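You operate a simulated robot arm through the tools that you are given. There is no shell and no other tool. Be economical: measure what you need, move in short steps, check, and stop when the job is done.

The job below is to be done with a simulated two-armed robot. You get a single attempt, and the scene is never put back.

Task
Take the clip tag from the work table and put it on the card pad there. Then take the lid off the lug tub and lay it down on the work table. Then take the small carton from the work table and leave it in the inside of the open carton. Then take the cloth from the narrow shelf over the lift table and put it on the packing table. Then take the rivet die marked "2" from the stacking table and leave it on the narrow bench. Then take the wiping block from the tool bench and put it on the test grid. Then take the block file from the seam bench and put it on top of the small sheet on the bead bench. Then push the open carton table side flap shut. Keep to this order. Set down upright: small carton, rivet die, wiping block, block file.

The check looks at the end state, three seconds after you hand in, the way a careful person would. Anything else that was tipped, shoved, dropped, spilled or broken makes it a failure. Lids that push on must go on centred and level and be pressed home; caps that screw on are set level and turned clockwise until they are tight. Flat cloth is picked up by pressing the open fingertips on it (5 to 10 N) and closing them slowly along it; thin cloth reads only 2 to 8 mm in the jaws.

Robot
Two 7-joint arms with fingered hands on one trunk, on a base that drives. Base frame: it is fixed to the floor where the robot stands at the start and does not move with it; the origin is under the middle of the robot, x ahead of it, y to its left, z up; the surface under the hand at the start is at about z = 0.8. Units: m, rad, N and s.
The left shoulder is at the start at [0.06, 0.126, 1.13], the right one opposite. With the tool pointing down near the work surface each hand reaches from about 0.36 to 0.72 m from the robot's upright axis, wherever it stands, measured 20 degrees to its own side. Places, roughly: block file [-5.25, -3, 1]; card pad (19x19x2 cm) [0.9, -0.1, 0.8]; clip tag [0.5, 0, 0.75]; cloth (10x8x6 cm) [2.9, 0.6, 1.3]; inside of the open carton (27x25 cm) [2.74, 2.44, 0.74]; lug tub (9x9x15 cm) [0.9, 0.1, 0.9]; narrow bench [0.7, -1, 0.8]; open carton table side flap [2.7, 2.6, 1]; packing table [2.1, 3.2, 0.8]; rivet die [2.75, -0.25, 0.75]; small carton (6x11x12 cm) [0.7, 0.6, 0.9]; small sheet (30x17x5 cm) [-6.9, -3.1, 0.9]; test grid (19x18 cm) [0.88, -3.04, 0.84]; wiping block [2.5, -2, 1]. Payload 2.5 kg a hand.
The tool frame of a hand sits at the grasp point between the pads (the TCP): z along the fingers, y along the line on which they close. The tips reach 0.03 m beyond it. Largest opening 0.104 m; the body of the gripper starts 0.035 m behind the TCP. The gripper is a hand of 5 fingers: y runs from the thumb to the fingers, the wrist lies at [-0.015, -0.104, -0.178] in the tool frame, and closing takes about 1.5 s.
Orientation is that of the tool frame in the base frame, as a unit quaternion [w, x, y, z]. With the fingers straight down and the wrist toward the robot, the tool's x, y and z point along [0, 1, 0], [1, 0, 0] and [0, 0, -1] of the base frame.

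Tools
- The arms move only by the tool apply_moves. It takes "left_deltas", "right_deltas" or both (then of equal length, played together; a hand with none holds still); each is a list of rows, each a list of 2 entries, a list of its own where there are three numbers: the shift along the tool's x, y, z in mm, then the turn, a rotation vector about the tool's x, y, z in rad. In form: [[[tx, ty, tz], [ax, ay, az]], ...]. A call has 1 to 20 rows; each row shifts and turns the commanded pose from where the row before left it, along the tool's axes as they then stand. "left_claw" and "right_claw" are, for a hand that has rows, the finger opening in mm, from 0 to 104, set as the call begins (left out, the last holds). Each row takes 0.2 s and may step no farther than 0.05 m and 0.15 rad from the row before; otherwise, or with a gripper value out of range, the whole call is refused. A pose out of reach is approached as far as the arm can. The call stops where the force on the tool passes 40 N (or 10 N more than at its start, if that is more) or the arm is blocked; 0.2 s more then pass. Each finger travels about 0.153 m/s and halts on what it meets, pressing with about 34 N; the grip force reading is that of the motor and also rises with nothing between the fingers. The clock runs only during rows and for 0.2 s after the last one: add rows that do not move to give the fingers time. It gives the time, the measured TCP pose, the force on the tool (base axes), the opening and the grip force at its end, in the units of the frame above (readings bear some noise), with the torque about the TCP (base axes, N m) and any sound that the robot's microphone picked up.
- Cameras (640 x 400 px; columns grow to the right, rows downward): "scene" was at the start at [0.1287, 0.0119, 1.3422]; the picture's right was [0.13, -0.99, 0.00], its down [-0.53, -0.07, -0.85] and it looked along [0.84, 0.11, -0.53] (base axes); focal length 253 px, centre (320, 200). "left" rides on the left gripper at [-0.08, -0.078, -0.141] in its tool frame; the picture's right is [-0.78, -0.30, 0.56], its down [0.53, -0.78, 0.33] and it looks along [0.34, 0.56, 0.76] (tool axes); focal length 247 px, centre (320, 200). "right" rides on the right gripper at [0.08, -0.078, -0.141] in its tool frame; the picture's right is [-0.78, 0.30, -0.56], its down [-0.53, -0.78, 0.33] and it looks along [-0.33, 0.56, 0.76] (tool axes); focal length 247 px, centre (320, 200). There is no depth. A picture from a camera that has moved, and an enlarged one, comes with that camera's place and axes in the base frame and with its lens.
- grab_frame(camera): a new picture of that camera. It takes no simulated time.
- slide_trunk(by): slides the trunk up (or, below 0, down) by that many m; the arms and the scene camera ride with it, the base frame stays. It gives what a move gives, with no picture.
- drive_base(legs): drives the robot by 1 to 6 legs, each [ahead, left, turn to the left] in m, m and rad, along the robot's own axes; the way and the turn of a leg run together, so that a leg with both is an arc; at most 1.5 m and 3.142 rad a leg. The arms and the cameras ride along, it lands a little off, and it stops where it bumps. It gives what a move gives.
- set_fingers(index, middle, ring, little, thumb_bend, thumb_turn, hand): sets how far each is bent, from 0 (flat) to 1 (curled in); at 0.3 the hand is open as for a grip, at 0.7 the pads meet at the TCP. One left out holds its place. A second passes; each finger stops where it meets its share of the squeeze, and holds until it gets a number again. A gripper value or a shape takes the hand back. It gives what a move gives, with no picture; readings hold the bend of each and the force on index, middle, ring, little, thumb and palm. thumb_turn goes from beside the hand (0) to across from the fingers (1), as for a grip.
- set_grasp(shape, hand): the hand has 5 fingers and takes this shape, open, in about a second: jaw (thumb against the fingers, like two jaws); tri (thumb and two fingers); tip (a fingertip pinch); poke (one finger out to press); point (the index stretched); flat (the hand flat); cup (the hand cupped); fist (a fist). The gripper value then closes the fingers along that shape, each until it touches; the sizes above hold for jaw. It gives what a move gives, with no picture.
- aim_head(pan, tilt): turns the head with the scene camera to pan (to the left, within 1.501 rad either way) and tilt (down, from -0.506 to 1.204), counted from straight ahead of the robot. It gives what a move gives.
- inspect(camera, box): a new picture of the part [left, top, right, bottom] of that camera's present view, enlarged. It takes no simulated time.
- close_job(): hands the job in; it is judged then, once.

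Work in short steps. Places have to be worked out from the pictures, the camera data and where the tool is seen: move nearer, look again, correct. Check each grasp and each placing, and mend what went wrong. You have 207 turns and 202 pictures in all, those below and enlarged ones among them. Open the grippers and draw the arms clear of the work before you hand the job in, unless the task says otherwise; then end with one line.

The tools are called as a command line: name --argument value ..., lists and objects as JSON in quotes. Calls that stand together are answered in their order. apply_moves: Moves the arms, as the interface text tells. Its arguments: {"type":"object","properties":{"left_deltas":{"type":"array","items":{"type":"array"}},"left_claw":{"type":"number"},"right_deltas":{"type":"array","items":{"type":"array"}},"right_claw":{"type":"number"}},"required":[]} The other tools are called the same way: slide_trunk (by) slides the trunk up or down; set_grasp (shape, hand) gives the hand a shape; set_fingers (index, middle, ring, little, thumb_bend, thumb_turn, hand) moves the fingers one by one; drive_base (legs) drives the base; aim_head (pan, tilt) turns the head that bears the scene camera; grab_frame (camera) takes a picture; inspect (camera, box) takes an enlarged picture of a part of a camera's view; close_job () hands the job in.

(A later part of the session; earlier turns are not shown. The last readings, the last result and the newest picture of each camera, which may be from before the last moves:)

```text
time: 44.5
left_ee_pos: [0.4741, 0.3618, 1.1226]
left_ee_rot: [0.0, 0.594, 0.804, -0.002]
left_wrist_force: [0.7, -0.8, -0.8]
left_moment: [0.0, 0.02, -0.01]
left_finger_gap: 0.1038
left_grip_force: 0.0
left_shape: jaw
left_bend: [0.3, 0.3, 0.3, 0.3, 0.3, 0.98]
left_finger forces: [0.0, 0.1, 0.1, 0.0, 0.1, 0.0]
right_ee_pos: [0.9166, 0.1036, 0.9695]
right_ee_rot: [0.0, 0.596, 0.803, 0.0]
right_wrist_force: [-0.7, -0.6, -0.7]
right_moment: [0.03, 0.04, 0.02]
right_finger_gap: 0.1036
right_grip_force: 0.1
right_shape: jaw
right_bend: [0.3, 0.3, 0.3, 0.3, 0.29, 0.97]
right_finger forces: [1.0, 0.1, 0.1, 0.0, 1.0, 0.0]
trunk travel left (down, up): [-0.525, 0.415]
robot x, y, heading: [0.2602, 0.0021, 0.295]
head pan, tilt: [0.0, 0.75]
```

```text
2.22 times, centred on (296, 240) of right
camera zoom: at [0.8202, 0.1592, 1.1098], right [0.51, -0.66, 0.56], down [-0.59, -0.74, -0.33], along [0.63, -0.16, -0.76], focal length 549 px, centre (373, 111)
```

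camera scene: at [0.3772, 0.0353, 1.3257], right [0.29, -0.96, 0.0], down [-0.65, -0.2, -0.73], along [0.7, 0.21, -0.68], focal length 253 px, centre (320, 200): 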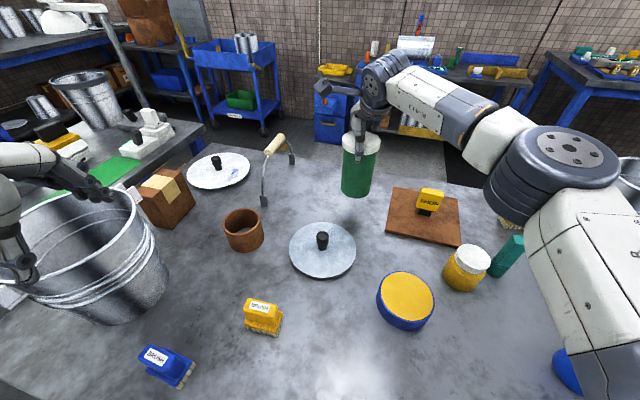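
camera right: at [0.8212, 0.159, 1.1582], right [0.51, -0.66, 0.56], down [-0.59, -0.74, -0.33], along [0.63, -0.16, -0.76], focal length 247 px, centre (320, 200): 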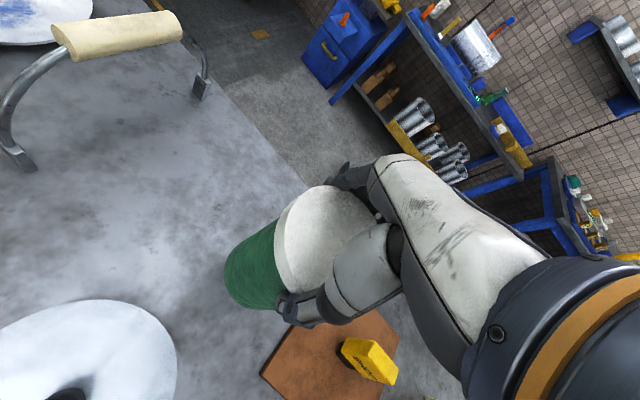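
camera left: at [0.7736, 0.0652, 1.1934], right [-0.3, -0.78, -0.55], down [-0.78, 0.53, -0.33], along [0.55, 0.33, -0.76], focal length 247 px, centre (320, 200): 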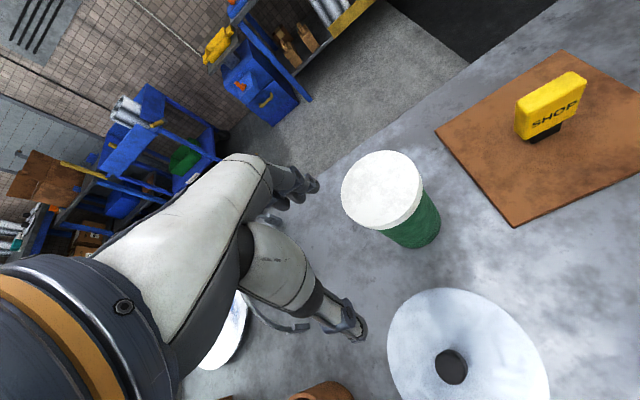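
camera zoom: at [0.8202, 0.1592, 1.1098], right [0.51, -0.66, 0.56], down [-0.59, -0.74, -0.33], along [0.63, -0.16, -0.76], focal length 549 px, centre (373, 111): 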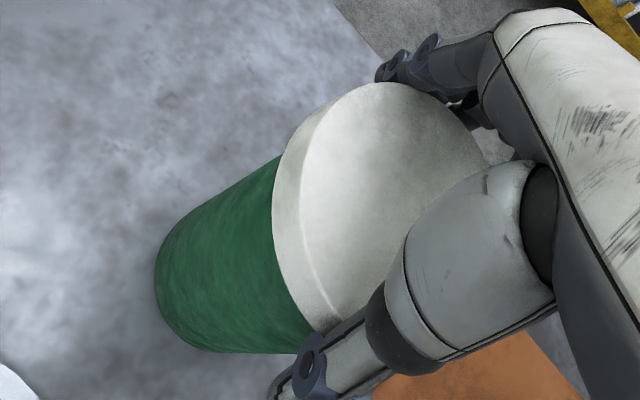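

The lid has come loose and is lodged lightly between the open fingers, riding up off the tub. I raise 25 mm more slowly to see whether it follows.

apply_moves --right_deltas '[[[0, 0, -5], [0, 0, 0]], [[0, 0, -5], [0, 0, 0]], [[0, 0, -5], [0, 0, 0]], [[0, 0, 0], [0, 0, 0]]]'

inspect --camera "scene" --box '[300, 100, 428, 220]'

inspect --camera "right" --box '[200, 150, 392, 330]'

```text
time: 45.5
left_ee_pos: [0.4748, 0.3613, 1.1229]
left_ee_rot: [0.0, 0.593, 0.805, -0.001]
left_wrist_force: [0.3, -1.1, -0.7]
left_moment: [-0.01, -0.01, 0.01]
left_finger_gap: 0.104
left_grip_force: 0.1
left_shape: jaw
left_bend: [0.3, 0.3, 0.3, 0.3, 0.3, 0.98]
left_finger forces: [0.1, 0.0, 0.0, 0.0, 0.0, 0.1]
right_ee_pos: [0.9174, 0.1045, 0.983]
right_ee_rot: [0.0, 0.596, 0.803, 0.0]
right_wrist_force: [0.1, -0.3, -0.4]
right_moment: [-0.02, 0.0, -0.02]
right_finger_gap: 0.104
right_grip_force: 0.1
right_shape: jaw
right_bend: [0.3, 0.3, 0.3, 0.3, 0.29, 0.97]
right_finger forces: [0.9, 0.1, 0.0, 0.0, 1.0, 0.0]
trunk travel left (down, up): [-0.525, 0.415]
robot x, y, heading: [0.2602, -0.0036, 0.292]
head pan, tilt: [0.0, 0.75]
```

```text
3.33 times, centred on (364, 160) of scene
camera zoom: at [0.377, 0.0353, 1.3257], right [0.29, -0.96, 0.0], down [-0.65, -0.2, -0.73], along [0.7, 0.21, -0.68], focal length 843 px, centre (173, 333)
```

zoom: 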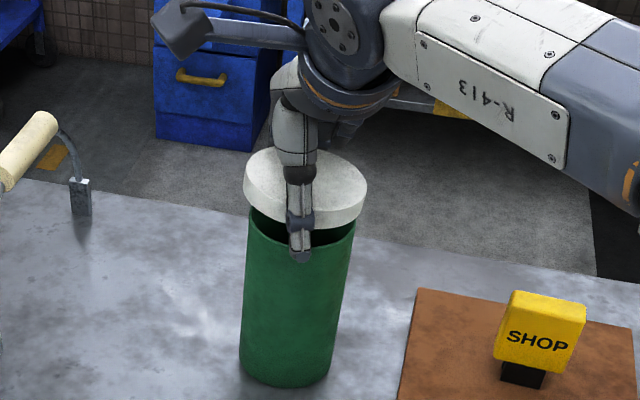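

```text
2.22 times, centred on (296, 240) of right
camera zoom: at [0.8202, 0.1596, 1.1243], right [0.51, -0.66, 0.56], down [-0.59, -0.74, -0.33], along [0.63, -0.16, -0.76], focal length 549 px, centre (373, 111)
```

zoom: 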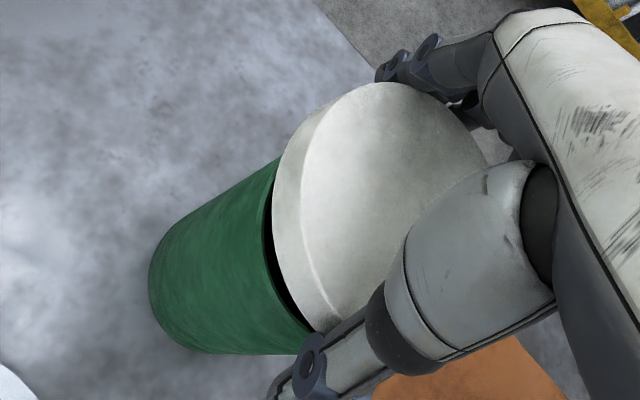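

The lid is off and the tub stands. Raise another 15 mm slowly, then close gently to secure the lid.

apply_moves --right_deltas '[[[0, 0, -5], [0, 0, 0]], [[0, 0, -5], [0, 0, 0]], [[0, 0, -8], [0, 0, 0]], [[0, 0, 0], [0, 0, 0]]]'

apply_moves --right_deltas '[[[0, 0, 0], [0, 0, 0]], [[0, 0, 0], [0, 0, 0]], [[0, 0, 0], [0, 0, 0]], [[0, 0, 0], [0, 0, 0]], [[0, 0, 0], [0, 0, 0]]]' --right_claw 85

inspect --camera "scene" --box '[300, 100, 428, 220]'

inspect --camera "right" --box '[200, 150, 392, 330]'

```text
time: 46.5
left_ee_pos: [0.4741, 0.3616, 1.1237]
left_ee_rot: [0.0, 0.593, 0.805, -0.002]
left_wrist_force: [-0.8, -0.6, 0.3]
left_moment: [0.02, -0.01, 0.02]
left_finger_gap: 0.104
left_grip_force: 0.0
left_shape: jaw
left_bend: [0.3, 0.3, 0.3, 0.3, 0.3, 0.98]
left_finger forces: [0.0, 0.0, 0.1, 0.0, 0.0, 0.0]
right_ee_pos: [0.9173, 0.1056, 1.0017]
right_ee_rot: [0.0, 0.597, 0.803, 0.001]
right_wrist_force: [-1.0, 0.5, -0.9]
right_moment: [0.02, 0.03, 0.0]
right_finger_gap: 0.1039
right_grip_force: 0.1
right_shape: jaw
right_bend: [0.3, 0.3, 0.3, 0.3, 0.29, 0.97]
right_finger forces: [0.9, 0.1, 0.0, 0.1, 1.0, 0.0]
trunk travel left (down, up): [-0.525, 0.415]
robot x, y, heading: [0.2568, -0.0003, 0.292]
head pan, tilt: [0.0, 0.75]
```

```text
time: 47.7
left_ee_pos: [0.4752, 0.362, 1.1229]
left_ee_rot: [0.0, 0.593, 0.805, -0.002]
left_wrist_force: [-0.4, -1.0, -0.3]
left_moment: [-0.01, -0.01, 0.0]
left_finger_gap: 0.1041
left_grip_force: 0.0
left_shape: jaw
left_bend: [0.3, 0.3, 0.3, 0.3, 0.3, 0.98]
left_finger forces: [0.0, 0.0, 0.0, 0.1, 0.1, 0.1]
right_ee_pos: [0.9168, 0.105, 1.0013]
right_ee_rot: [0.0, 0.596, 0.803, 0.0]
right_wrist_force: [-0.3, 1.5, 0.8]
right_moment: [0.04, 0.04, 0.0]
right_finger_gap: 0.075
right_grip_force: 34.2
right_shape: jaw
right_bend: [0.28, 0.36, 0.34, 0.37, 0.52, 0.97]
right_finger forces: [20.6, 13.1, 3.9, 1.8, 42.4, 0.1]
trunk travel left (down, up): [-0.525, 0.415]
robot x, y, heading: [0.2605, -0.0021, 0.297]
head pan, tilt: [0.0, 0.75]
```

```text
3.33 times, centred on (364, 160) of scene
camera zoom: at [0.377, 0.0353, 1.3257], right [0.29, -0.96, 0.0], down [-0.65, -0.2, -0.73], along [0.7, 0.21, -0.68], focal length 843 px, centre (173, 333)
```

zoom: 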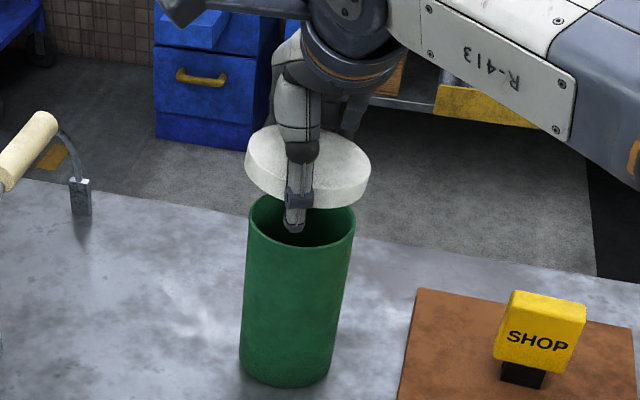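

```text
2.22 times, centred on (296, 240) of right
camera zoom: at [0.8205, 0.16, 1.142], right [0.51, -0.66, 0.56], down [-0.59, -0.74, -0.33], along [0.63, -0.16, -0.76], focal length 549 px, centre (373, 111)
```

zoom: 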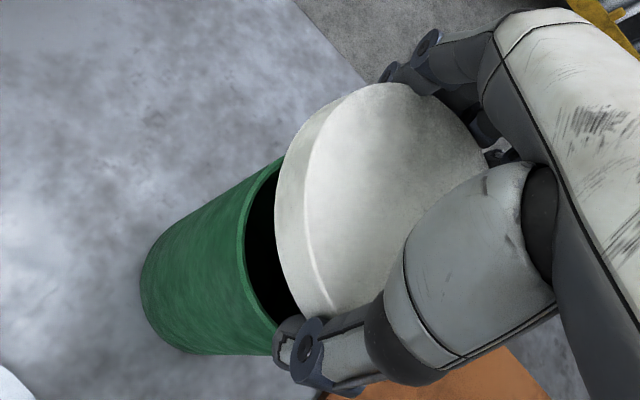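

Lid secure, tub empty and upright. I raise, turn back and reverse so I can lay the lid in the free area where the tag stood.

apply_moves --right_deltas '[[[0, 0, -20], [0, 0, 0]], [[0, 0, -25], [0, 0, 0]], [[0, -20, -25], [0, 0, 0]], [[0, 0, 0], [0, 0, 0]]]'

drive_base --legs '[[0, 0, -0.293], [-0.25, 0, 0]]'

grab_frame --camera "scene"

```text
time: 48.7
left_ee_pos: [0.4749, 0.361, 1.1239]
left_ee_rot: [0.0, 0.594, 0.805, -0.002]
left_wrist_force: [0.8, 0.7, 0.4]
left_moment: [0.01, 0.0, 0.0]
left_finger_gap: 0.1037
left_grip_force: 0.0
left_shape: jaw
left_bend: [0.3, 0.3, 0.3, 0.3, 0.3, 0.98]
left_finger forces: [0.0, 0.1, 0.1, 0.2, 0.0, 0.0]
right_ee_pos: [0.8975, 0.0977, 1.0726]
right_ee_rot: [0.0, 0.597, 0.803, 0.0]
right_wrist_force: [-0.8, 0.7, 0.3]
right_moment: [0.0, -0.02, 0.01]
right_finger_gap: 0.0751
right_grip_force: 34.2
right_shape: jaw
right_bend: [0.28, 0.36, 0.34, 0.38, 0.52, 0.97]
right_finger forces: [20.6, 13.3, 4.0, 1.9, 42.4, 0.0]
trunk travel left (down, up): [-0.525, 0.415]
robot x, y, heading: [0.2603, -0.0014, 0.289]
head pan, tilt: [0.0, 0.75]
```

```text
time: 51.5
left_ee_pos: [0.3163, 0.2844, 1.1244]
left_ee_rot: [-0.001, 0.704, 0.71, -0.002]
left_wrist_force: [-0.3, -1.2, 0.2]
left_moment: [-0.01, -0.02, 0.04]
left_finger_gap: 0.1038
left_grip_force: 0.1
left_shape: jaw
left_bend: [0.3, 0.3, 0.3, 0.3, 0.3, 0.98]
left_finger forces: [0.1, 0.0, 0.0, 0.1, 0.0, 0.0]
right_ee_pos: [0.6461, -0.0892, 1.0732]
right_ee_rot: [-0.001, 0.705, 0.709, 0.001]
right_wrist_force: [0.2, 0.4, -0.5]
right_moment: [-0.02, -0.01, 0.04]
right_finger_gap: 0.0749
right_grip_force: 33.8
right_shape: jaw
right_bend: [0.28, 0.37, 0.34, 0.38, 0.52, 0.97]
right_finger forces: [20.5, 13.3, 4.1, 1.9, 42.3, 0.0]
trunk travel left (down, up): [-0.525, 0.415]
robot x, y, heading: [0.0072, -0.0041, 0.01]
head pan, tilt: [0.0, 0.75]
```

```text
144 pictures are left
camera scene: at [0.1294, -0.001, 1.3258], right [0.0, -1.0, 0.0], down [-0.68, 0.0, -0.73], along [0.73, 0.0, -0.68], focal length 253 px, centre (320, 200)
```

scene: 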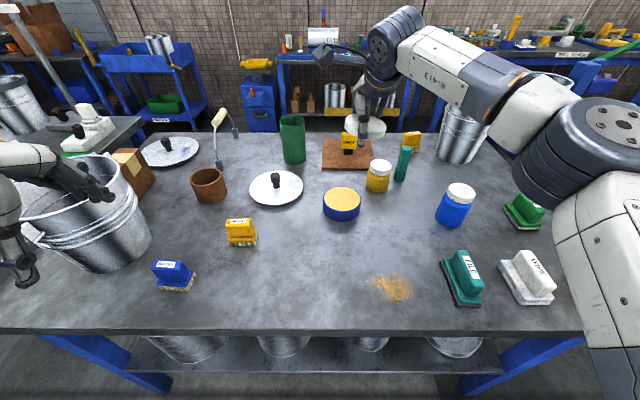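

Clear free area ahead. Moving the lid over (0.48, 0.05) and lowering.

apply_moves --right_deltas '[[[23, -28, 5], [0, 0, 0]], [[23, -28, 10], [0, 0, 0]], [[23, -28, 20], [0, 0, 0]], [[23, -28, 25], [0, 0, 0]], [[23, -28, 30], [0, 0, 0]], [[23, -26, 30], [0, 0, 0]], [[0, 0, 40], [0, 0, 0]], [[0, 0, 35], [0, 0, 0]], [[0, 0, 20], [0, 0, 0]], [[0, 0, 10], [0, 0, 0]]]'

grab_frame --camera "right"

inspect --camera "scene" --box '[220, 160, 412, 310]'

```text
time: 53.7
left_ee_pos: [0.3161, 0.2843, 1.1233]
left_ee_rot: [-0.002, 0.703, 0.711, -0.003]
left_wrist_force: [-0.5, 0.7, -1.3]
left_moment: [-0.01, 0.01, -0.01]
left_finger_gap: 0.1042
left_grip_force: 0.1
left_shape: jaw
left_bend: [0.3, 0.3, 0.3, 0.3, 0.3, 0.98]
left_finger forces: [0.0, 0.0, 0.0, 0.0, 0.0, 0.0]
right_ee_pos: [0.4797, 0.0495, 0.8454]
right_ee_rot: [0.0, 0.705, 0.709, 0.0]
right_wrist_force: [0.1, 0.7, 0.2]
right_moment: [0.02, 0.02, 0.01]
right_finger_gap: 0.0749
right_grip_force: 34.0
right_shape: jaw
right_bend: [0.28, 0.37, 0.34, 0.38, 0.52, 0.97]
right_finger forces: [20.2, 13.6, 4.0, 2.0, 41.8, 0.1]
trunk travel left (down, up): [-0.525, 0.415]
robot x, y, heading: [0.0079, -0.0046, 0.009]
head pan, tilt: [0.0, 0.75]
```

```text
143 pictures are left
camera right: at [0.4029, 0.1295, 0.9868], right [0.3, -0.77, 0.56], down [-0.77, -0.54, -0.33], along [0.56, -0.33, -0.76], focal length 247 px, centre (320, 200)
```

right: 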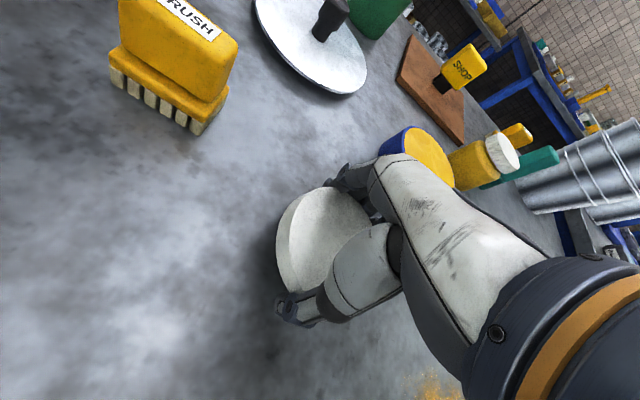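

```text
2.67 times, centred on (316, 235) of scene
camera zoom: at [0.1299, -0.0009, 1.3257], right [0.0, -1.0, 0.0], down [-0.68, 0.0, -0.73], along [0.73, 0.0, -0.68], focal length 675 px, centre (331, 107)
```

zoom: 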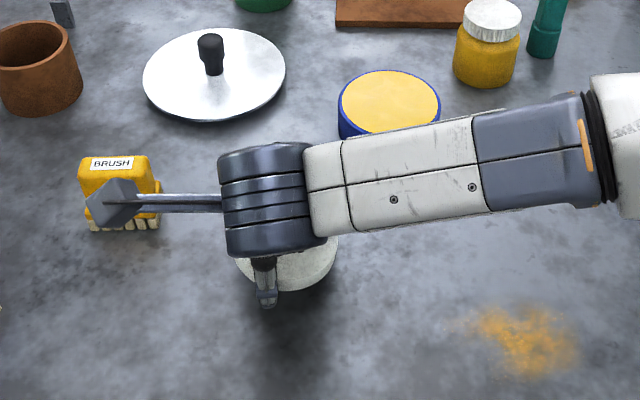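

Close to the table. Lower in 3 mm steps until light contact.

apply_moves --right_deltas '[[[0, 0, 4], [0, 0, 0]], [[0, 0, 3], [0, 0, 0]], [[0, 0, 3], [0, 0, 0]], [[0, 0, 3], [0, 0, 0]]]'

apply_moves --right_deltas '[[[0, 0, 3], [0, 0, 0]], [[0, 0, 2], [0, 0, 0]]]'

apply_moves --right_deltas '[[[0, 0, 3], [0, 0, 0]], [[0, 0, 2], [0, 0, 0]]]'

grab_frame --camera "right"

```text
time: 54.7
left_ee_pos: [0.3165, 0.2835, 1.124]
left_ee_rot: [-0.001, 0.703, 0.711, -0.003]
left_wrist_force: [-0.3, -0.8, -0.3]
left_moment: [0.01, 0.01, 0.02]
left_finger_gap: 0.104
left_grip_force: 0.1
left_shape: jaw
left_bend: [0.3, 0.3, 0.3, 0.3, 0.3, 0.98]
left_finger forces: [0.0, 0.0, 0.0, 0.0, 0.0, 0.0]
right_ee_pos: [0.4799, 0.0485, 0.8348]
right_ee_rot: [-0.001, 0.706, 0.709, 0.0]
right_wrist_force: [-0.1, -0.1, -0.1]
right_moment: [0.0, 0.02, 0.04]
right_finger_gap: 0.0747
right_grip_force: 34.3
right_shape: jaw
right_bend: [0.28, 0.37, 0.34, 0.38, 0.52, 0.97]
right_finger forces: [20.2, 13.4, 4.1, 1.9, 41.9, 0.0]
trunk travel left (down, up): [-0.525, 0.415]
robot x, y, heading: [0.0067, -0.0045, 0.006]
head pan, tilt: [0.0, 0.75]
```

```text
time: 55.3
left_ee_pos: [0.3164, 0.2852, 1.1242]
left_ee_rot: [0.0, 0.704, 0.71, -0.002]
left_wrist_force: [0.0, -0.1, -0.1]
left_moment: [0.0, -0.02, 0.0]
left_finger_gap: 0.1038
left_grip_force: 0.1
left_shape: jaw
left_bend: [0.3, 0.3, 0.3, 0.3, 0.3, 0.98]
left_finger forces: [0.1, 0.1, 0.0, 0.1, 0.0, 0.1]
right_ee_pos: [0.4814, 0.0486, 0.831]
right_ee_rot: [-0.001, 0.705, 0.709, 0.002]
right_wrist_force: [-0.2, 0.1, 6.0]
right_moment: [-0.02, -0.23, 0.0]
right_finger_gap: 0.0743
right_grip_force: 34.2
right_shape: jaw
right_bend: [0.28, 0.36, 0.34, 0.38, 0.52, 0.97]
right_finger forces: [19.8, 20.6, 3.9, 2.0, 42.6, 0.1]
trunk travel left (down, up): [-0.525, 0.415]
robot x, y, heading: [0.0044, -0.0021, 0.005]
head pan, tilt: [0.0, 0.75]
```

```text
time: 55.9
left_ee_pos: [0.3153, 0.2839, 1.1241]
left_ee_rot: [0.0, 0.704, 0.711, -0.001]
left_wrist_force: [0.5, 0.2, 0.3]
left_moment: [0.03, 0.01, -0.01]
left_finger_gap: 0.1038
left_grip_force: 0.0
left_shape: jaw
left_bend: [0.3, 0.3, 0.3, 0.3, 0.3, 0.98]
left_finger forces: [0.1, 0.0, 0.0, 0.0, 0.0, 0.0]
right_ee_pos: [0.4812, 0.0492, 0.8296]
right_ee_rot: [0.002, 0.706, 0.708, 0.005]
right_wrist_force: [1.2, -1.3, 34.8]
right_moment: [-0.03, 0.91, -0.06]
right_finger_gap: 0.0727
right_grip_force: 34.1
right_shape: jaw
right_bend: [0.28, 0.37, 0.34, 0.41, 0.53, 0.97]
right_finger forces: [18.4, 21.1, 3.9, 1.8, 63.5, 0.0]
trunk travel left (down, up): [-0.525, 0.415]
robot x, y, heading: [0.0059, -0.0031, 0.011]
head pan, tilt: [0.0, 0.75]
```

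```text
141 pictures are left
camera right: at [0.4031, 0.1289, 0.9702], right [0.29, -0.78, 0.56], down [-0.77, -0.54, -0.34], along [0.57, -0.33, -0.76], focal length 247 px, centre (320, 200)
```

right: 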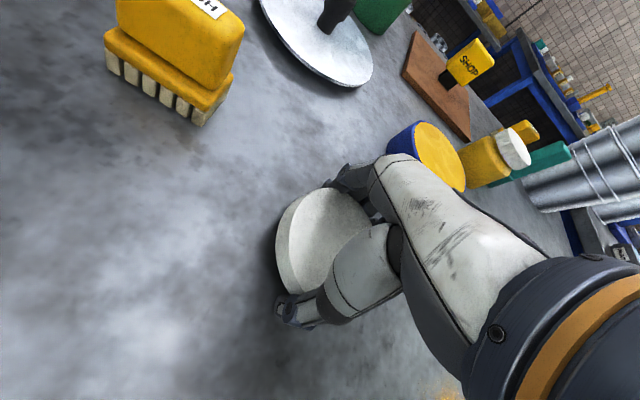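

Fingertips on the table. Back off 4 mm and open; then open the fingers wider than the jaw limit so the lid drops free.

apply_moves --right_deltas '[[[0, 0, -5], [0, 0, 0]], [[0, 0, 0], [0, 0, 0]]]'

apply_moves --right_deltas '[[[0, 0, 0], [0, 0, 0]], [[0, 0, 0], [0, 0, 0]], [[0, 0, 0], [0, 0, 0]], [[0, 0, 0], [0, 0, 0]], [[0, 0, 0], [0, 0, 0]]]' --right_claw 104

set_fingers --hand "right" --thumb_bend 0.1 --index 0.15 --middle 0.15 --ring 0.15 --little 0.15

grab_frame --camera "right"

```text
time: 56.5
left_ee_pos: [0.3159, 0.2854, 1.1238]
left_ee_rot: [0.0, 0.703, 0.711, -0.002]
left_wrist_force: [-0.1, 0.0, -1.0]
left_moment: [-0.02, 0.06, -0.02]
left_finger_gap: 0.104
left_grip_force: 0.1
left_shape: jaw
left_bend: [0.3, 0.3, 0.3, 0.3, 0.3, 0.98]
left_finger forces: [0.0, 0.0, 0.0, 0.1, 0.1, 0.0]
right_ee_pos: [0.4817, 0.048, 0.8294]
right_ee_rot: [0.001, 0.705, 0.709, 0.002]
right_wrist_force: [4.3, 1.7, 14.2]
right_moment: [0.01, -0.81, 0.06]
right_finger_gap: 0.0725
right_grip_force: 33.6
right_shape: jaw
right_bend: [0.27, 0.36, 0.34, 0.41, 0.54, 0.97]
right_finger forces: [22.8, 22.9, 4.7, 2.2, 39.0, 0.1]
trunk travel left (down, up): [-0.525, 0.415]
robot x, y, heading: [0.0056, -0.0037, 0.002]
head pan, tilt: [0.0, 0.75]
```

```text
time: 57.7
left_ee_pos: [0.314, 0.2838, 1.1238]
left_ee_rot: [0.0, 0.703, 0.711, -0.001]
left_wrist_force: [-0.5, 0.4, 0.0]
left_moment: [0.02, -0.01, -0.01]
left_finger_gap: 0.1038
left_grip_force: 0.0
left_shape: jaw
left_bend: [0.3, 0.3, 0.3, 0.3, 0.3, 0.98]
left_finger forces: [0.0, 0.0, 0.1, 0.0, 0.0, 0.0]
right_ee_pos: [0.4793, 0.0476, 0.8294]
right_ee_rot: [0.001, 0.705, 0.709, 0.0]
right_wrist_force: [-5.5, -0.3, 15.0]
right_moment: [-0.15, -0.63, -0.09]
right_finger_gap: 0.0994
right_grip_force: 0.1
right_shape: jaw
right_bend: [0.3, 0.32, 0.3, 0.3, 0.3, 0.98]
right_finger forces: [0.3, 15.2, 0.0, 0.1, 0.5, 0.1]
trunk travel left (down, up): [-0.525, 0.415]
robot x, y, heading: [0.0076, -0.0014, 0.005]
head pan, tilt: [0.0, 0.75]
```

```text
time: 58.7
left_ee_pos: [0.3162, 0.2855, 1.1235]
left_ee_rot: [-0.001, 0.704, 0.711, -0.002]
left_wrist_force: [-0.1, -0.4, 0.1]
left_moment: [0.03, 0.0, 0.0]
left_finger_gap: 0.1041
left_grip_force: 0.2
left_shape: jaw
left_bend: [0.3, 0.3, 0.3, 0.3, 0.3, 0.98]
left_finger forces: [0.1, 0.0, 0.0, 0.0, 0.0, 0.0]
right_ee_pos: [0.48, 0.0483, 0.83]
right_ee_rot: [0.0, 0.705, 0.709, 0.0]
right_wrist_force: [-0.8, -0.6, 0.1]
right_moment: [0.02, 0.01, 0.0]
right_finger_gap: 0.1394
right_grip_force: 0.0
right_shape: fingers
right_bend: [0.15, 0.15, 0.15, 0.15, 0.1, 0.98]
right_finger forces: [0.2, 0.1, 0.0, 0.0, 0.0, 0.0]
trunk travel left (down, up): [-0.525, 0.415]
robot x, y, heading: [0.0032, 0.001, 0.004]
head pan, tilt: [0.0, 0.75]
```

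```text
140 pictures are left
camera right: at [0.4033, 0.1289, 0.9698], right [0.3, -0.77, 0.56], down [-0.77, -0.54, -0.33], along [0.56, -0.33, -0.76], focal length 247 px, centre (320, 200)
```

right: 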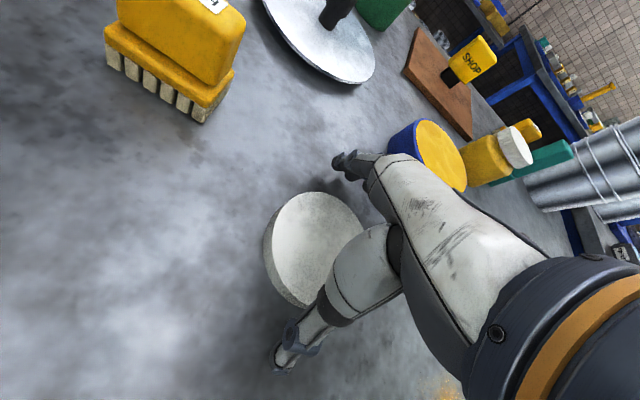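

Lid dropped free. Raising straight up.

apply_moves --right_deltas '[[[0, 0, -10], [0, 0, 0]], [[0, 0, -25], [0, 0, 0]], [[0, 0, -45], [0, 0, 0]], [[0, 0, -45], [0, 0, 0]], [[0, 0, -45], [0, 0, 0]], [[0, 0, -45], [0, 0, 0]], [[-45, 0, -20], [0, 0, 0]], [[-45, 0, 0], [0, 0, 0]], [[-45, 0, 0], [0, 0, 0]], [[-45, 0, 0], [0, 0, 0]], [[-45, 0, 0], [0, 0, 0]]]'

grab_frame --camera "scene"

```text
time: 61.1
left_ee_pos: [0.3152, 0.2843, 1.124]
left_ee_rot: [-0.001, 0.703, 0.711, -0.003]
left_wrist_force: [0.0, -0.7, 0.0]
left_moment: [-0.02, 0.01, 0.02]
left_finger_gap: 0.1041
left_grip_force: 0.1
left_shape: jaw
left_bend: [0.3, 0.3, 0.3, 0.3, 0.3, 0.98]
left_finger forces: [0.1, 0.0, 0.1, 0.0, 0.0, 0.0]
right_ee_pos: [0.4807, -0.1769, 1.0634]
right_ee_rot: [0.0, 0.706, 0.709, -0.001]
right_wrist_force: [-0.6, 0.5, -0.2]
right_moment: [0.0, -0.01, 0.02]
right_finger_gap: 0.1397
right_grip_force: 0.1
right_shape: fingers
right_bend: [0.15, 0.15, 0.15, 0.15, 0.1, 0.98]
right_finger forces: [0.0, 0.0, 0.1, 0.0, 0.1, 0.0]
trunk travel left (down, up): [-0.525, 0.415]
robot x, y, heading: [0.0071, -0.0015, 0.003]
head pan, tilt: [0.0, 0.75]
```

```text
139 pictures are left
camera scene: at [0.1298, -0.0014, 1.3257], right [0.0, -1.0, 0.0], down [-0.68, 0.0, -0.73], along [0.73, 0.0, -0.68], focal length 253 px, centre (320, 200)
```

scene: 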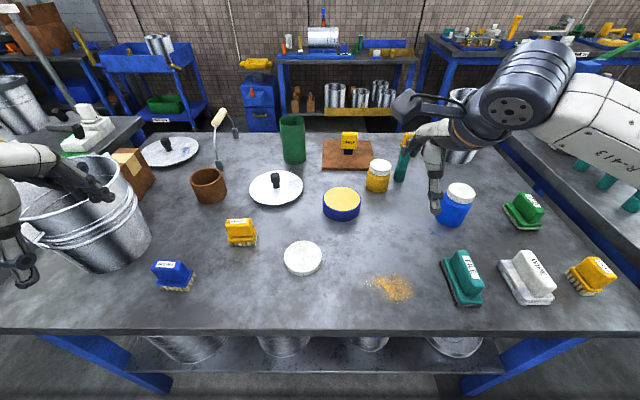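

Lid lies flat on the table. Next I need a route; I look around with the head both ways.

aim_head --pan 1.2 --tilt 0.35

grab_frame --camera "scene"

aim_head --pan -1.1 --tilt 0.35

grab_frame --camera "scene"

aim_head --pan 0.2 --tilt 0.1

grab_frame --camera "scene"

```text
time: 62.5
left_ee_pos: [0.3161, 0.2841, 1.1242]
left_ee_rot: [-0.002, 0.703, 0.711, -0.002]
left_wrist_force: [0.0, -1.1, 0.7]
left_moment: [0.01, 0.03, -0.01]
left_finger_gap: 0.1036
left_grip_force: 0.0
left_shape: jaw
left_bend: [0.3, 0.3, 0.3, 0.3, 0.3, 0.98]
left_finger forces: [0.0, 0.0, 0.0, 0.1, 0.0, 0.0]
right_ee_pos: [0.4816, -0.175, 1.0638]
right_ee_rot: [0.0, 0.705, 0.709, 0.0]
right_wrist_force: [0.6, 0.5, 0.9]
right_moment: [-0.01, 0.01, -0.03]
right_finger_gap: 0.1393
right_grip_force: 0.1
right_shape: fingers
right_bend: [0.15, 0.15, 0.15, 0.15, 0.1, 0.98]
right_finger forces: [0.0, 0.0, 0.0, 0.1, 0.0, 0.0]
trunk travel left (down, up): [-0.525, 0.415]
robot x, y, heading: [0.0065, -0.0007, 0.009]
head pan, tilt: [1.201, 0.351]
```

```text
138 pictures are left
camera scene: at [0.0803, 0.0856, 1.3613], right [0.93, -0.36, 0.0], down [-0.12, -0.32, -0.94], along [0.34, 0.88, -0.34], focal length 253 px, centre (320, 200)
```

scene: 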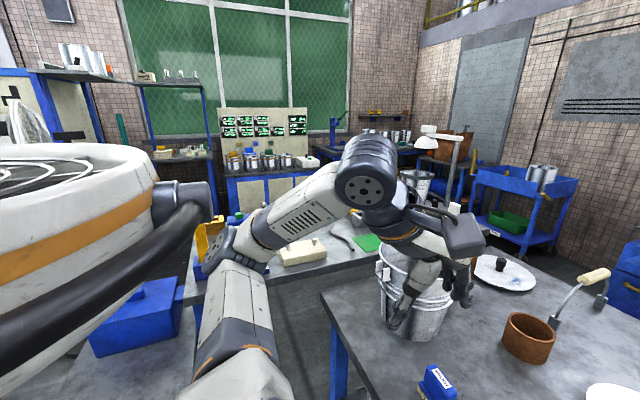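

```text
time: 64.6
left_ee_pos: [0.3165, 0.2854, 1.1237]
left_ee_rot: [-0.001, 0.703, 0.711, -0.002]
left_wrist_force: [-0.7, 0.3, 0.0]
left_moment: [-0.02, 0.03, 0.0]
left_finger_gap: 0.1038
left_grip_force: 0.0
left_shape: jaw
left_bend: [0.3, 0.3, 0.3, 0.3, 0.3, 0.98]
left_finger forces: [0.0, 0.0, 0.0, 0.1, 0.1, 0.0]
right_ee_pos: [0.4812, -0.175, 1.0636]
right_ee_rot: [-0.001, 0.706, 0.708, 0.0]
right_wrist_force: [0.2, -0.5, 0.3]
right_moment: [0.02, 0.0, -0.01]
right_finger_gap: 0.1391
right_grip_force: 0.0
right_shape: fingers
right_bend: [0.15, 0.15, 0.15, 0.15, 0.1, 0.98]
right_finger forces: [0.1, 0.0, 0.0, 0.1, 0.0, 0.0]
trunk travel left (down, up): [-0.525, 0.415]
robot x, y, heading: [0.0041, -0.0013, 0.005]
head pan, tilt: [-1.1, 0.351]
```

```text
137 pictures are left
camera scene: at [0.0897, -0.0841, 1.3613], right [-0.89, -0.46, 0.0], down [-0.16, 0.31, -0.94], along [0.43, -0.83, -0.34], focal length 253 px, centre (320, 200)
```

scene: 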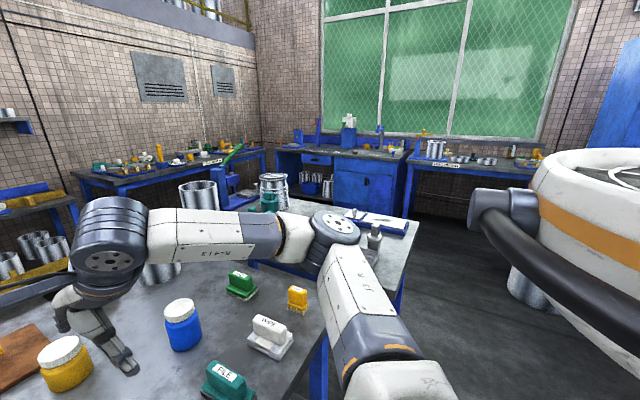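

```text
time: 66.1
left_ee_pos: [0.3155, 0.2838, 1.1242]
left_ee_rot: [-0.001, 0.703, 0.711, -0.002]
left_wrist_force: [0.2, 0.4, 0.4]
left_moment: [0.0, -0.01, 0.01]
left_finger_gap: 0.1043
left_grip_force: 0.0
left_shape: jaw
left_bend: [0.3, 0.3, 0.3, 0.3, 0.3, 0.98]
left_finger forces: [0.1, 0.0, 0.0, 0.0, 0.0, 0.0]
right_ee_pos: [0.4811, -0.1752, 1.0649]
right_ee_rot: [0.0, 0.705, 0.709, -0.001]
right_wrist_force: [-0.7, 0.0, -0.1]
right_moment: [0.01, -0.02, -0.01]
right_finger_gap: 0.1393
right_grip_force: 0.1
right_shape: fingers
right_bend: [0.15, 0.15, 0.15, 0.15, 0.1, 0.98]
right_finger forces: [0.1, 0.1, 0.1, 0.1, 0.0, 0.1]
trunk travel left (down, up): [-0.525, 0.415]
robot x, y, heading: [0.0069, -0.0006, 0.005]
head pan, tilt: [0.201, 0.099]
```

```text
136 pictures are left
camera scene: at [0.1371, 0.0174, 1.3847], right [0.2, -0.98, 0.0], down [-0.1, -0.02, -0.99], along [0.97, 0.2, -0.1], focal length 253 px, centre (320, 200)
```

scene: 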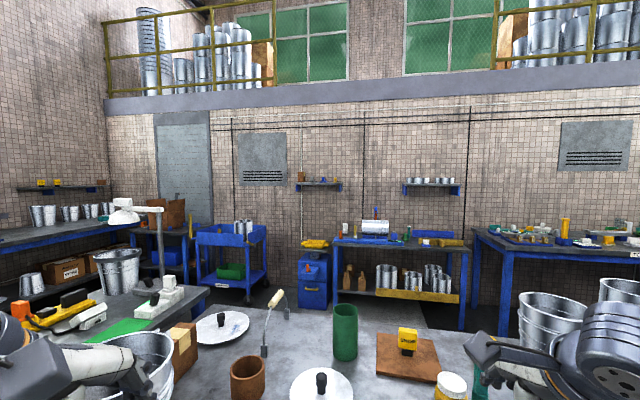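

Work table is boxed in left (y≈0.87 bench) and right (narrow bench at y≈−0.9…), so I'll go round by the right side. Tuck the right hand, back off, turn right and look.

apply_moves --right_deltas '[[[0, -40, -10], [0, 0, 0]], [[0, -40, -10], [0, 0, 0]], [[0, -20, -10], [0, 0, 0]]]' --right_claw 104

drive_base --legs '[[-0.4, 0, 0], [0, 0, -1.57]]'

aim_head --pan 0.0 --tilt 0.4

grab_frame --camera "scene"

```text
time: 66.9
left_ee_pos: [0.3159, 0.285, 1.1233]
left_ee_rot: [-0.001, 0.703, 0.711, -0.002]
left_wrist_force: [-0.1, 0.3, -0.5]
left_moment: [0.01, -0.01, 0.02]
left_finger_gap: 0.1037
left_grip_force: 0.0
left_shape: jaw
left_bend: [0.3, 0.3, 0.3, 0.3, 0.3, 0.98]
left_finger forces: [0.0, 0.0, 0.0, 0.0, 0.1, 0.0]
right_ee_pos: [0.3819, -0.1746, 1.0948]
right_ee_rot: [0.0, 0.706, 0.708, 0.0]
right_wrist_force: [0.4, -0.8, 0.2]
right_moment: [0.01, 0.01, 0.0]
right_finger_gap: 0.1039
right_grip_force: 0.0
right_shape: jaw
right_bend: [0.3, 0.3, 0.3, 0.3, 0.3, 0.98]
right_finger forces: [0.0, 0.1, 0.0, 0.1, 0.0, 0.0]
trunk travel left (down, up): [-0.525, 0.415]
robot x, y, heading: [0.0082, -0.0033, 0.003]
head pan, tilt: [0.201, 0.099]
```

```text
time: 69.2
left_ee_pos: [-0.0588, 0.2828, 1.1238]
left_ee_rot: [-0.001, 0.705, 0.709, -0.002]
left_wrist_force: [0.5, 0.1, -0.4]
left_moment: [-0.02, 0.01, 0.01]
left_finger_gap: 0.1037
left_grip_force: 0.1
left_shape: jaw
left_bend: [0.3, 0.3, 0.3, 0.3, 0.3, 0.98]
left_finger forces: [0.1, 0.0, 0.0, 0.0, 0.0, 0.1]
right_ee_pos: [0.0036, -0.1779, 1.0948]
right_ee_rot: [0.0, 0.707, 0.707, 0.0]
right_wrist_force: [-0.2, 0.8, -0.2]
right_moment: [0.03, 0.02, 0.0]
right_finger_gap: 0.1041
right_grip_force: 0.0
right_shape: jaw
right_bend: [0.3, 0.3, 0.3, 0.3, 0.3, 0.98]
right_finger forces: [0.0, 0.1, 0.0, 0.1, 0.0, 0.0]
trunk travel left (down, up): [-0.525, 0.415]
robot x, y, heading: [-0.371, -0.0044, 0.005]
head pan, tilt: [0.201, 0.099]
stopped in leg 1: the robot was blocked; the commanded pose is now the measured one
```

```text
time: 70.0
left_ee_pos: [-0.0604, 0.2815, 1.1238]
left_ee_rot: [-0.002, 0.704, 0.71, -0.002]
left_wrist_force: [0.8, 0.2, -0.4]
left_moment: [0.01, 0.0, -0.03]
left_finger_gap: 0.1041
left_grip_force: 0.0
left_shape: jaw
left_bend: [0.3, 0.3, 0.3, 0.3, 0.3, 0.98]
left_finger forces: [0.0, 0.0, 0.1, 0.0, 0.1, 0.1]
right_ee_pos: [0.0041, -0.1777, 1.0955]
right_ee_rot: [-0.001, 0.707, 0.707, 0.0]
right_wrist_force: [-0.1, 0.2, 1.2]
right_moment: [0.01, 0.02, -0.01]
right_finger_gap: 0.104
right_grip_force: 0.0
right_shape: jaw
right_bend: [0.3, 0.3, 0.3, 0.3, 0.3, 0.98]
right_finger forces: [0.0, 0.1, 0.1, 0.0, 0.0, 0.0]
trunk travel left (down, up): [-0.525, 0.415]
robot x, y, heading: [-0.3732, -0.0069, -0.003]
head pan, tilt: [0.0, 0.4]
```

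```text
135 pictures are left
camera scene: at [-0.2375, -0.0023, 1.3569], right [0.0, -1.0, 0.0], down [-0.39, 0.0, -0.92], along [0.92, 0.0, -0.39], focal length 253 px, centre (320, 200)
```

scene: 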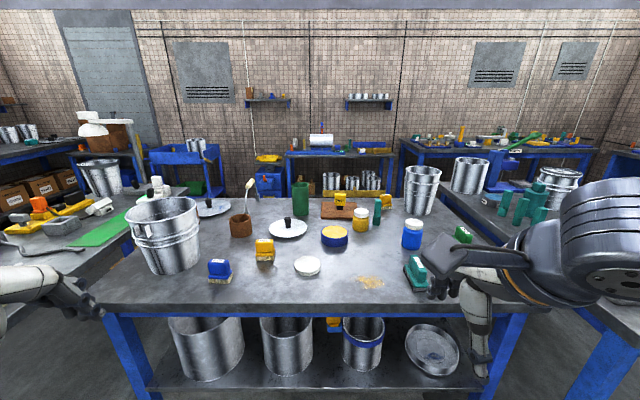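

Something behind stopped the reverse at x≈−0.37. I move ahead 0.1 and turn right to see the surroundings.

drive_base --legs '[[0.12, 0, 0], [0, 0, -1.2]]'

aim_head --pan -0.3 --tilt 0.5

grab_frame --camera "scene"

aim_head --pan -1.4 --tilt 0.5

grab_frame --camera "scene"

```text
time: 74.3
left_ee_pos: [0.127, -0.1916, 1.1241]
left_ee_rot: [-0.002, 0.983, 0.184, -0.001]
left_wrist_force: [0.4, -0.2, -0.4]
left_moment: [0.01, -0.01, 0.01]
left_finger_gap: 0.1038
left_grip_force: 0.1
left_shape: jaw
left_bend: [0.3, 0.3, 0.3, 0.3, 0.3, 0.98]
left_finger forces: [0.1, 0.1, 0.0, 0.0, 0.1, 0.0]
right_ee_pos: [-0.2819, -0.4148, 1.0955]
right_ee_rot: [0.0, 0.983, 0.182, 0.0]
right_wrist_force: [0.4, 0.7, -0.6]
right_moment: [-0.02, 0.0, -0.02]
right_finger_gap: 0.104
right_grip_force: 0.0
right_shape: jaw
right_bend: [0.3, 0.3, 0.3, 0.3, 0.3, 0.98]
right_finger forces: [0.1, 0.0, 0.1, 0.1, 0.0, 0.1]
trunk travel left (down, up): [-0.525, 0.415]
robot x, y, heading: [-0.2488, -0.0022, -1.206]
head pan, tilt: [0.0, 0.4]
```

```text
time: 75.1
left_ee_pos: [0.1261, -0.1901, 1.1238]
left_ee_rot: [-0.002, 0.983, 0.184, -0.001]
left_wrist_force: [0.6, 0.4, 0.2]
left_moment: [0.01, 0.0, 0.03]
left_finger_gap: 0.1036
left_grip_force: 0.0
left_shape: jaw
left_bend: [0.3, 0.3, 0.3, 0.3, 0.3, 0.98]
left_finger forces: [0.0, 0.0, 0.0, 0.0, 0.0, 0.0]
right_ee_pos: [-0.2808, -0.414, 1.0954]
right_ee_rot: [0.001, 0.983, 0.183, -0.001]
right_wrist_force: [0.9, 0.1, -0.3]
right_moment: [-0.02, 0.02, 0.03]
right_finger_gap: 0.1042
right_grip_force: 0.0
right_shape: jaw
right_bend: [0.3, 0.3, 0.3, 0.3, 0.3, 0.98]
right_finger forces: [0.0, 0.0, 0.0, 0.0, 0.0, 0.1]
trunk travel left (down, up): [-0.525, 0.415]
robot x, y, heading: [-0.2524, -0.0009, -1.205]
head pan, tilt: [-0.3, 0.499]
```

```text
134 pictures are left
camera scene: at [-0.231, -0.1306, 1.3477], right [-1.0, -0.07, 0.0], down [-0.03, 0.48, -0.88], along [0.06, -0.88, -0.48], focal length 253 px, centre (320, 200)
```

scene: 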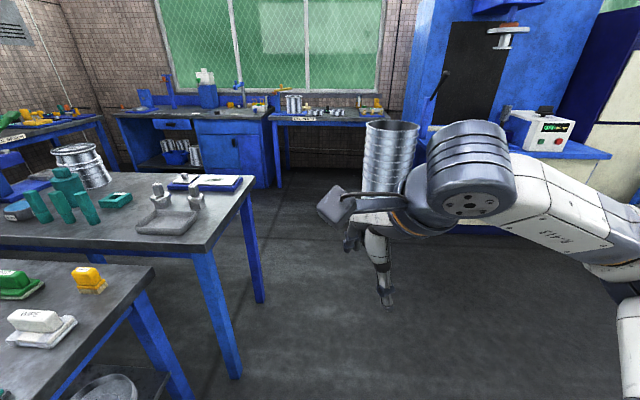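

```text
time: 76.4
left_ee_pos: [0.1258, -0.1905, 1.1234]
left_ee_rot: [-0.003, 0.983, 0.185, -0.002]
left_wrist_force: [-0.8, 0.6, 0.0]
left_moment: [0.03, 0.0, -0.01]
left_finger_gap: 0.104
left_grip_force: 0.0
left_shape: jaw
left_bend: [0.3, 0.3, 0.3, 0.3, 0.3, 0.98]
left_finger forces: [0.1, 0.0, 0.1, 0.0, 0.0, 0.1]
right_ee_pos: [-0.2811, -0.4151, 1.0957]
right_ee_rot: [0.001, 0.983, 0.183, 0.0]
right_wrist_force: [1.5, -0.1, 0.2]
right_moment: [-0.01, 0.02, -0.03]
right_finger_gap: 0.104
right_grip_force: 0.1
right_shape: jaw
right_bend: [0.3, 0.3, 0.3, 0.3, 0.3, 0.98]
right_finger forces: [0.1, 0.0, 0.0, 0.0, 0.1, 0.0]
trunk travel left (down, up): [-0.525, 0.415]
robot x, y, heading: [-0.249, -0.0011, -1.204]
head pan, tilt: [-1.4, 0.499]
```

```text
133 pictures are left
camera scene: at [-0.3152, -0.0864, 1.3477], right [-0.51, 0.86, 0.0], down [0.41, 0.25, -0.88], along [-0.75, -0.45, -0.48], focal length 253 px, centre (320, 200)
```

scene: 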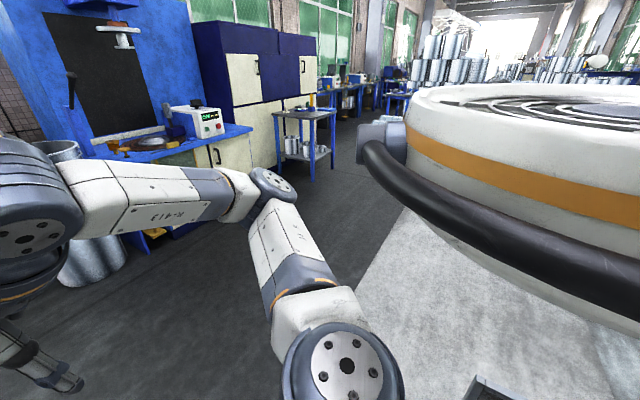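

Free floor runs past the end of the narrow bench (end edge x≈0.19, y −0.74…−1.36). I turn to face −y, drive 1.3 m and look.

drive_base --legs '[[0, 0, -0.365], [1.3, 0, 0]]'

aim_head --pan 0.7 --tilt 0.5

grab_frame --camera "scene"

aim_head --pan -0.3 --tilt 0.6

grab_frame --camera "scene"

```text
time: 84.0
left_ee_pos: [0.0303, -1.6119, 1.1229]
left_ee_rot: [-0.002, 1.0, -0.001, -0.001]
left_wrist_force: [-0.6, -0.1, 0.4]
left_moment: [-0.01, 0.02, 0.02]
left_finger_gap: 0.1039
left_grip_force: 0.2
left_shape: jaw
left_bend: [0.3, 0.3, 0.3, 0.3, 0.3, 0.98]
left_finger forces: [0.0, 0.0, 0.1, 0.0, 0.0, 0.0]
right_ee_pos: [-0.4301, -1.6713, 1.0949]
right_ee_rot: [0.0, 1.0, -0.004, 0.0]
right_wrist_force: [0.3, -0.3, 0.3]
right_moment: [0.01, -0.01, 0.01]
right_finger_gap: 0.104
right_grip_force: 0.0
right_shape: jaw
right_bend: [0.3, 0.3, 0.3, 0.3, 0.3, 0.98]
right_finger forces: [0.0, 0.0, 0.0, 0.0, 0.1, 0.1]
trunk travel left (down, up): [-0.525, 0.415]
robot x, y, heading: [-0.2514, -1.2977, -1.573]
head pan, tilt: [-1.4, 0.499]
```

```text
time: 86.0
left_ee_pos: [0.0311, -1.6114, 1.1234]
left_ee_rot: [-0.003, 1.0, -0.001, -0.001]
left_wrist_force: [0.3, 0.1, -0.2]
left_moment: [0.01, 0.01, 0.0]
left_finger_gap: 0.1038
left_grip_force: 0.0
left_shape: jaw
left_bend: [0.3, 0.3, 0.3, 0.3, 0.3, 0.98]
left_finger forces: [0.0, 0.1, 0.0, 0.0, 0.1, 0.1]
right_ee_pos: [-0.4297, -1.6704, 1.0954]
right_ee_rot: [0.0, 1.0, -0.004, 0.0]
right_wrist_force: [0.2, -0.5, -0.1]
right_moment: [-0.05, 0.0, 0.0]
right_finger_gap: 0.1041
right_grip_force: 0.1
right_shape: jaw
right_bend: [0.3, 0.3, 0.3, 0.3, 0.3, 0.98]
right_finger forces: [0.0, 0.0, 0.0, 0.0, 0.1, 0.0]
trunk travel left (down, up): [-0.525, 0.415]
robot x, y, heading: [-0.2504, -1.3003, -1.583]
head pan, tilt: [0.7, 0.499]
```

```text
132 pictures are left
camera scene: at [-0.1946, -1.4084, 1.3477], right [-0.77, -0.64, 0.0], down [-0.31, 0.37, -0.88], along [0.56, -0.68, -0.48], focal length 253 px, centre (320, 200)
```

scene: 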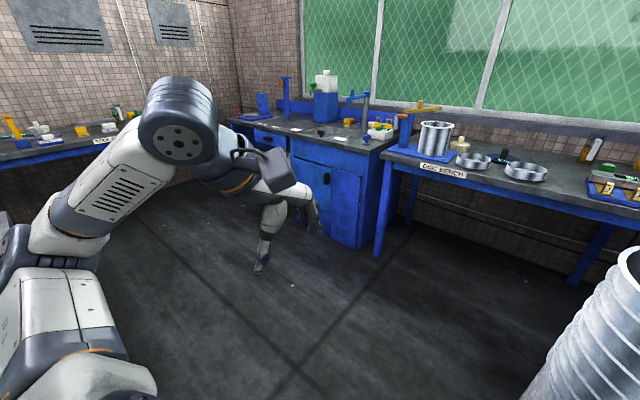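

```text
time: 87.3
left_ee_pos: [0.0311, -1.6117, 1.1244]
left_ee_rot: [-0.002, 1.0, -0.001, 0.0]
left_wrist_force: [0.2, 0.3, -0.3]
left_moment: [0.02, 0.01, 0.02]
left_finger_gap: 0.1039
left_grip_force: 0.0
left_shape: jaw
left_bend: [0.3, 0.3, 0.3, 0.3, 0.3, 0.98]
left_finger forces: [0.0, 0.1, 0.1, 0.0, 0.1, 0.0]
right_ee_pos: [-0.4307, -1.6716, 1.0951]
right_ee_rot: [-0.001, 1.0, -0.005, 0.0]
right_wrist_force: [0.0, -0.1, -0.5]
right_moment: [0.04, -0.01, 0.0]
right_finger_gap: 0.1038
right_grip_force: 0.0
right_shape: jaw
right_bend: [0.3, 0.3, 0.3, 0.3, 0.3, 0.98]
right_finger forces: [0.1, 0.0, 0.0, 0.0, 0.0, 0.0]
trunk travel left (down, up): [-0.525, 0.415]
robot x, y, heading: [-0.252, -1.2998, -1.58]
head pan, tilt: [-0.3, 0.6]
```

```text
131 pictures are left
camera scene: at [-0.2793, -1.4225, 1.3386], right [-0.95, 0.3, 0.0], down [0.17, 0.54, -0.83], along [-0.25, -0.79, -0.56], focal length 253 px, centre (320, 200)
```

scene: 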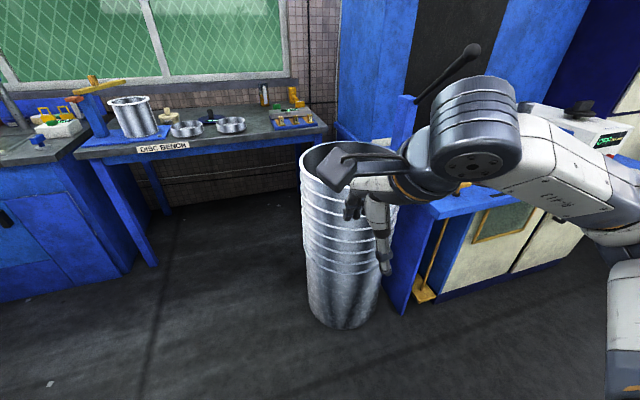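

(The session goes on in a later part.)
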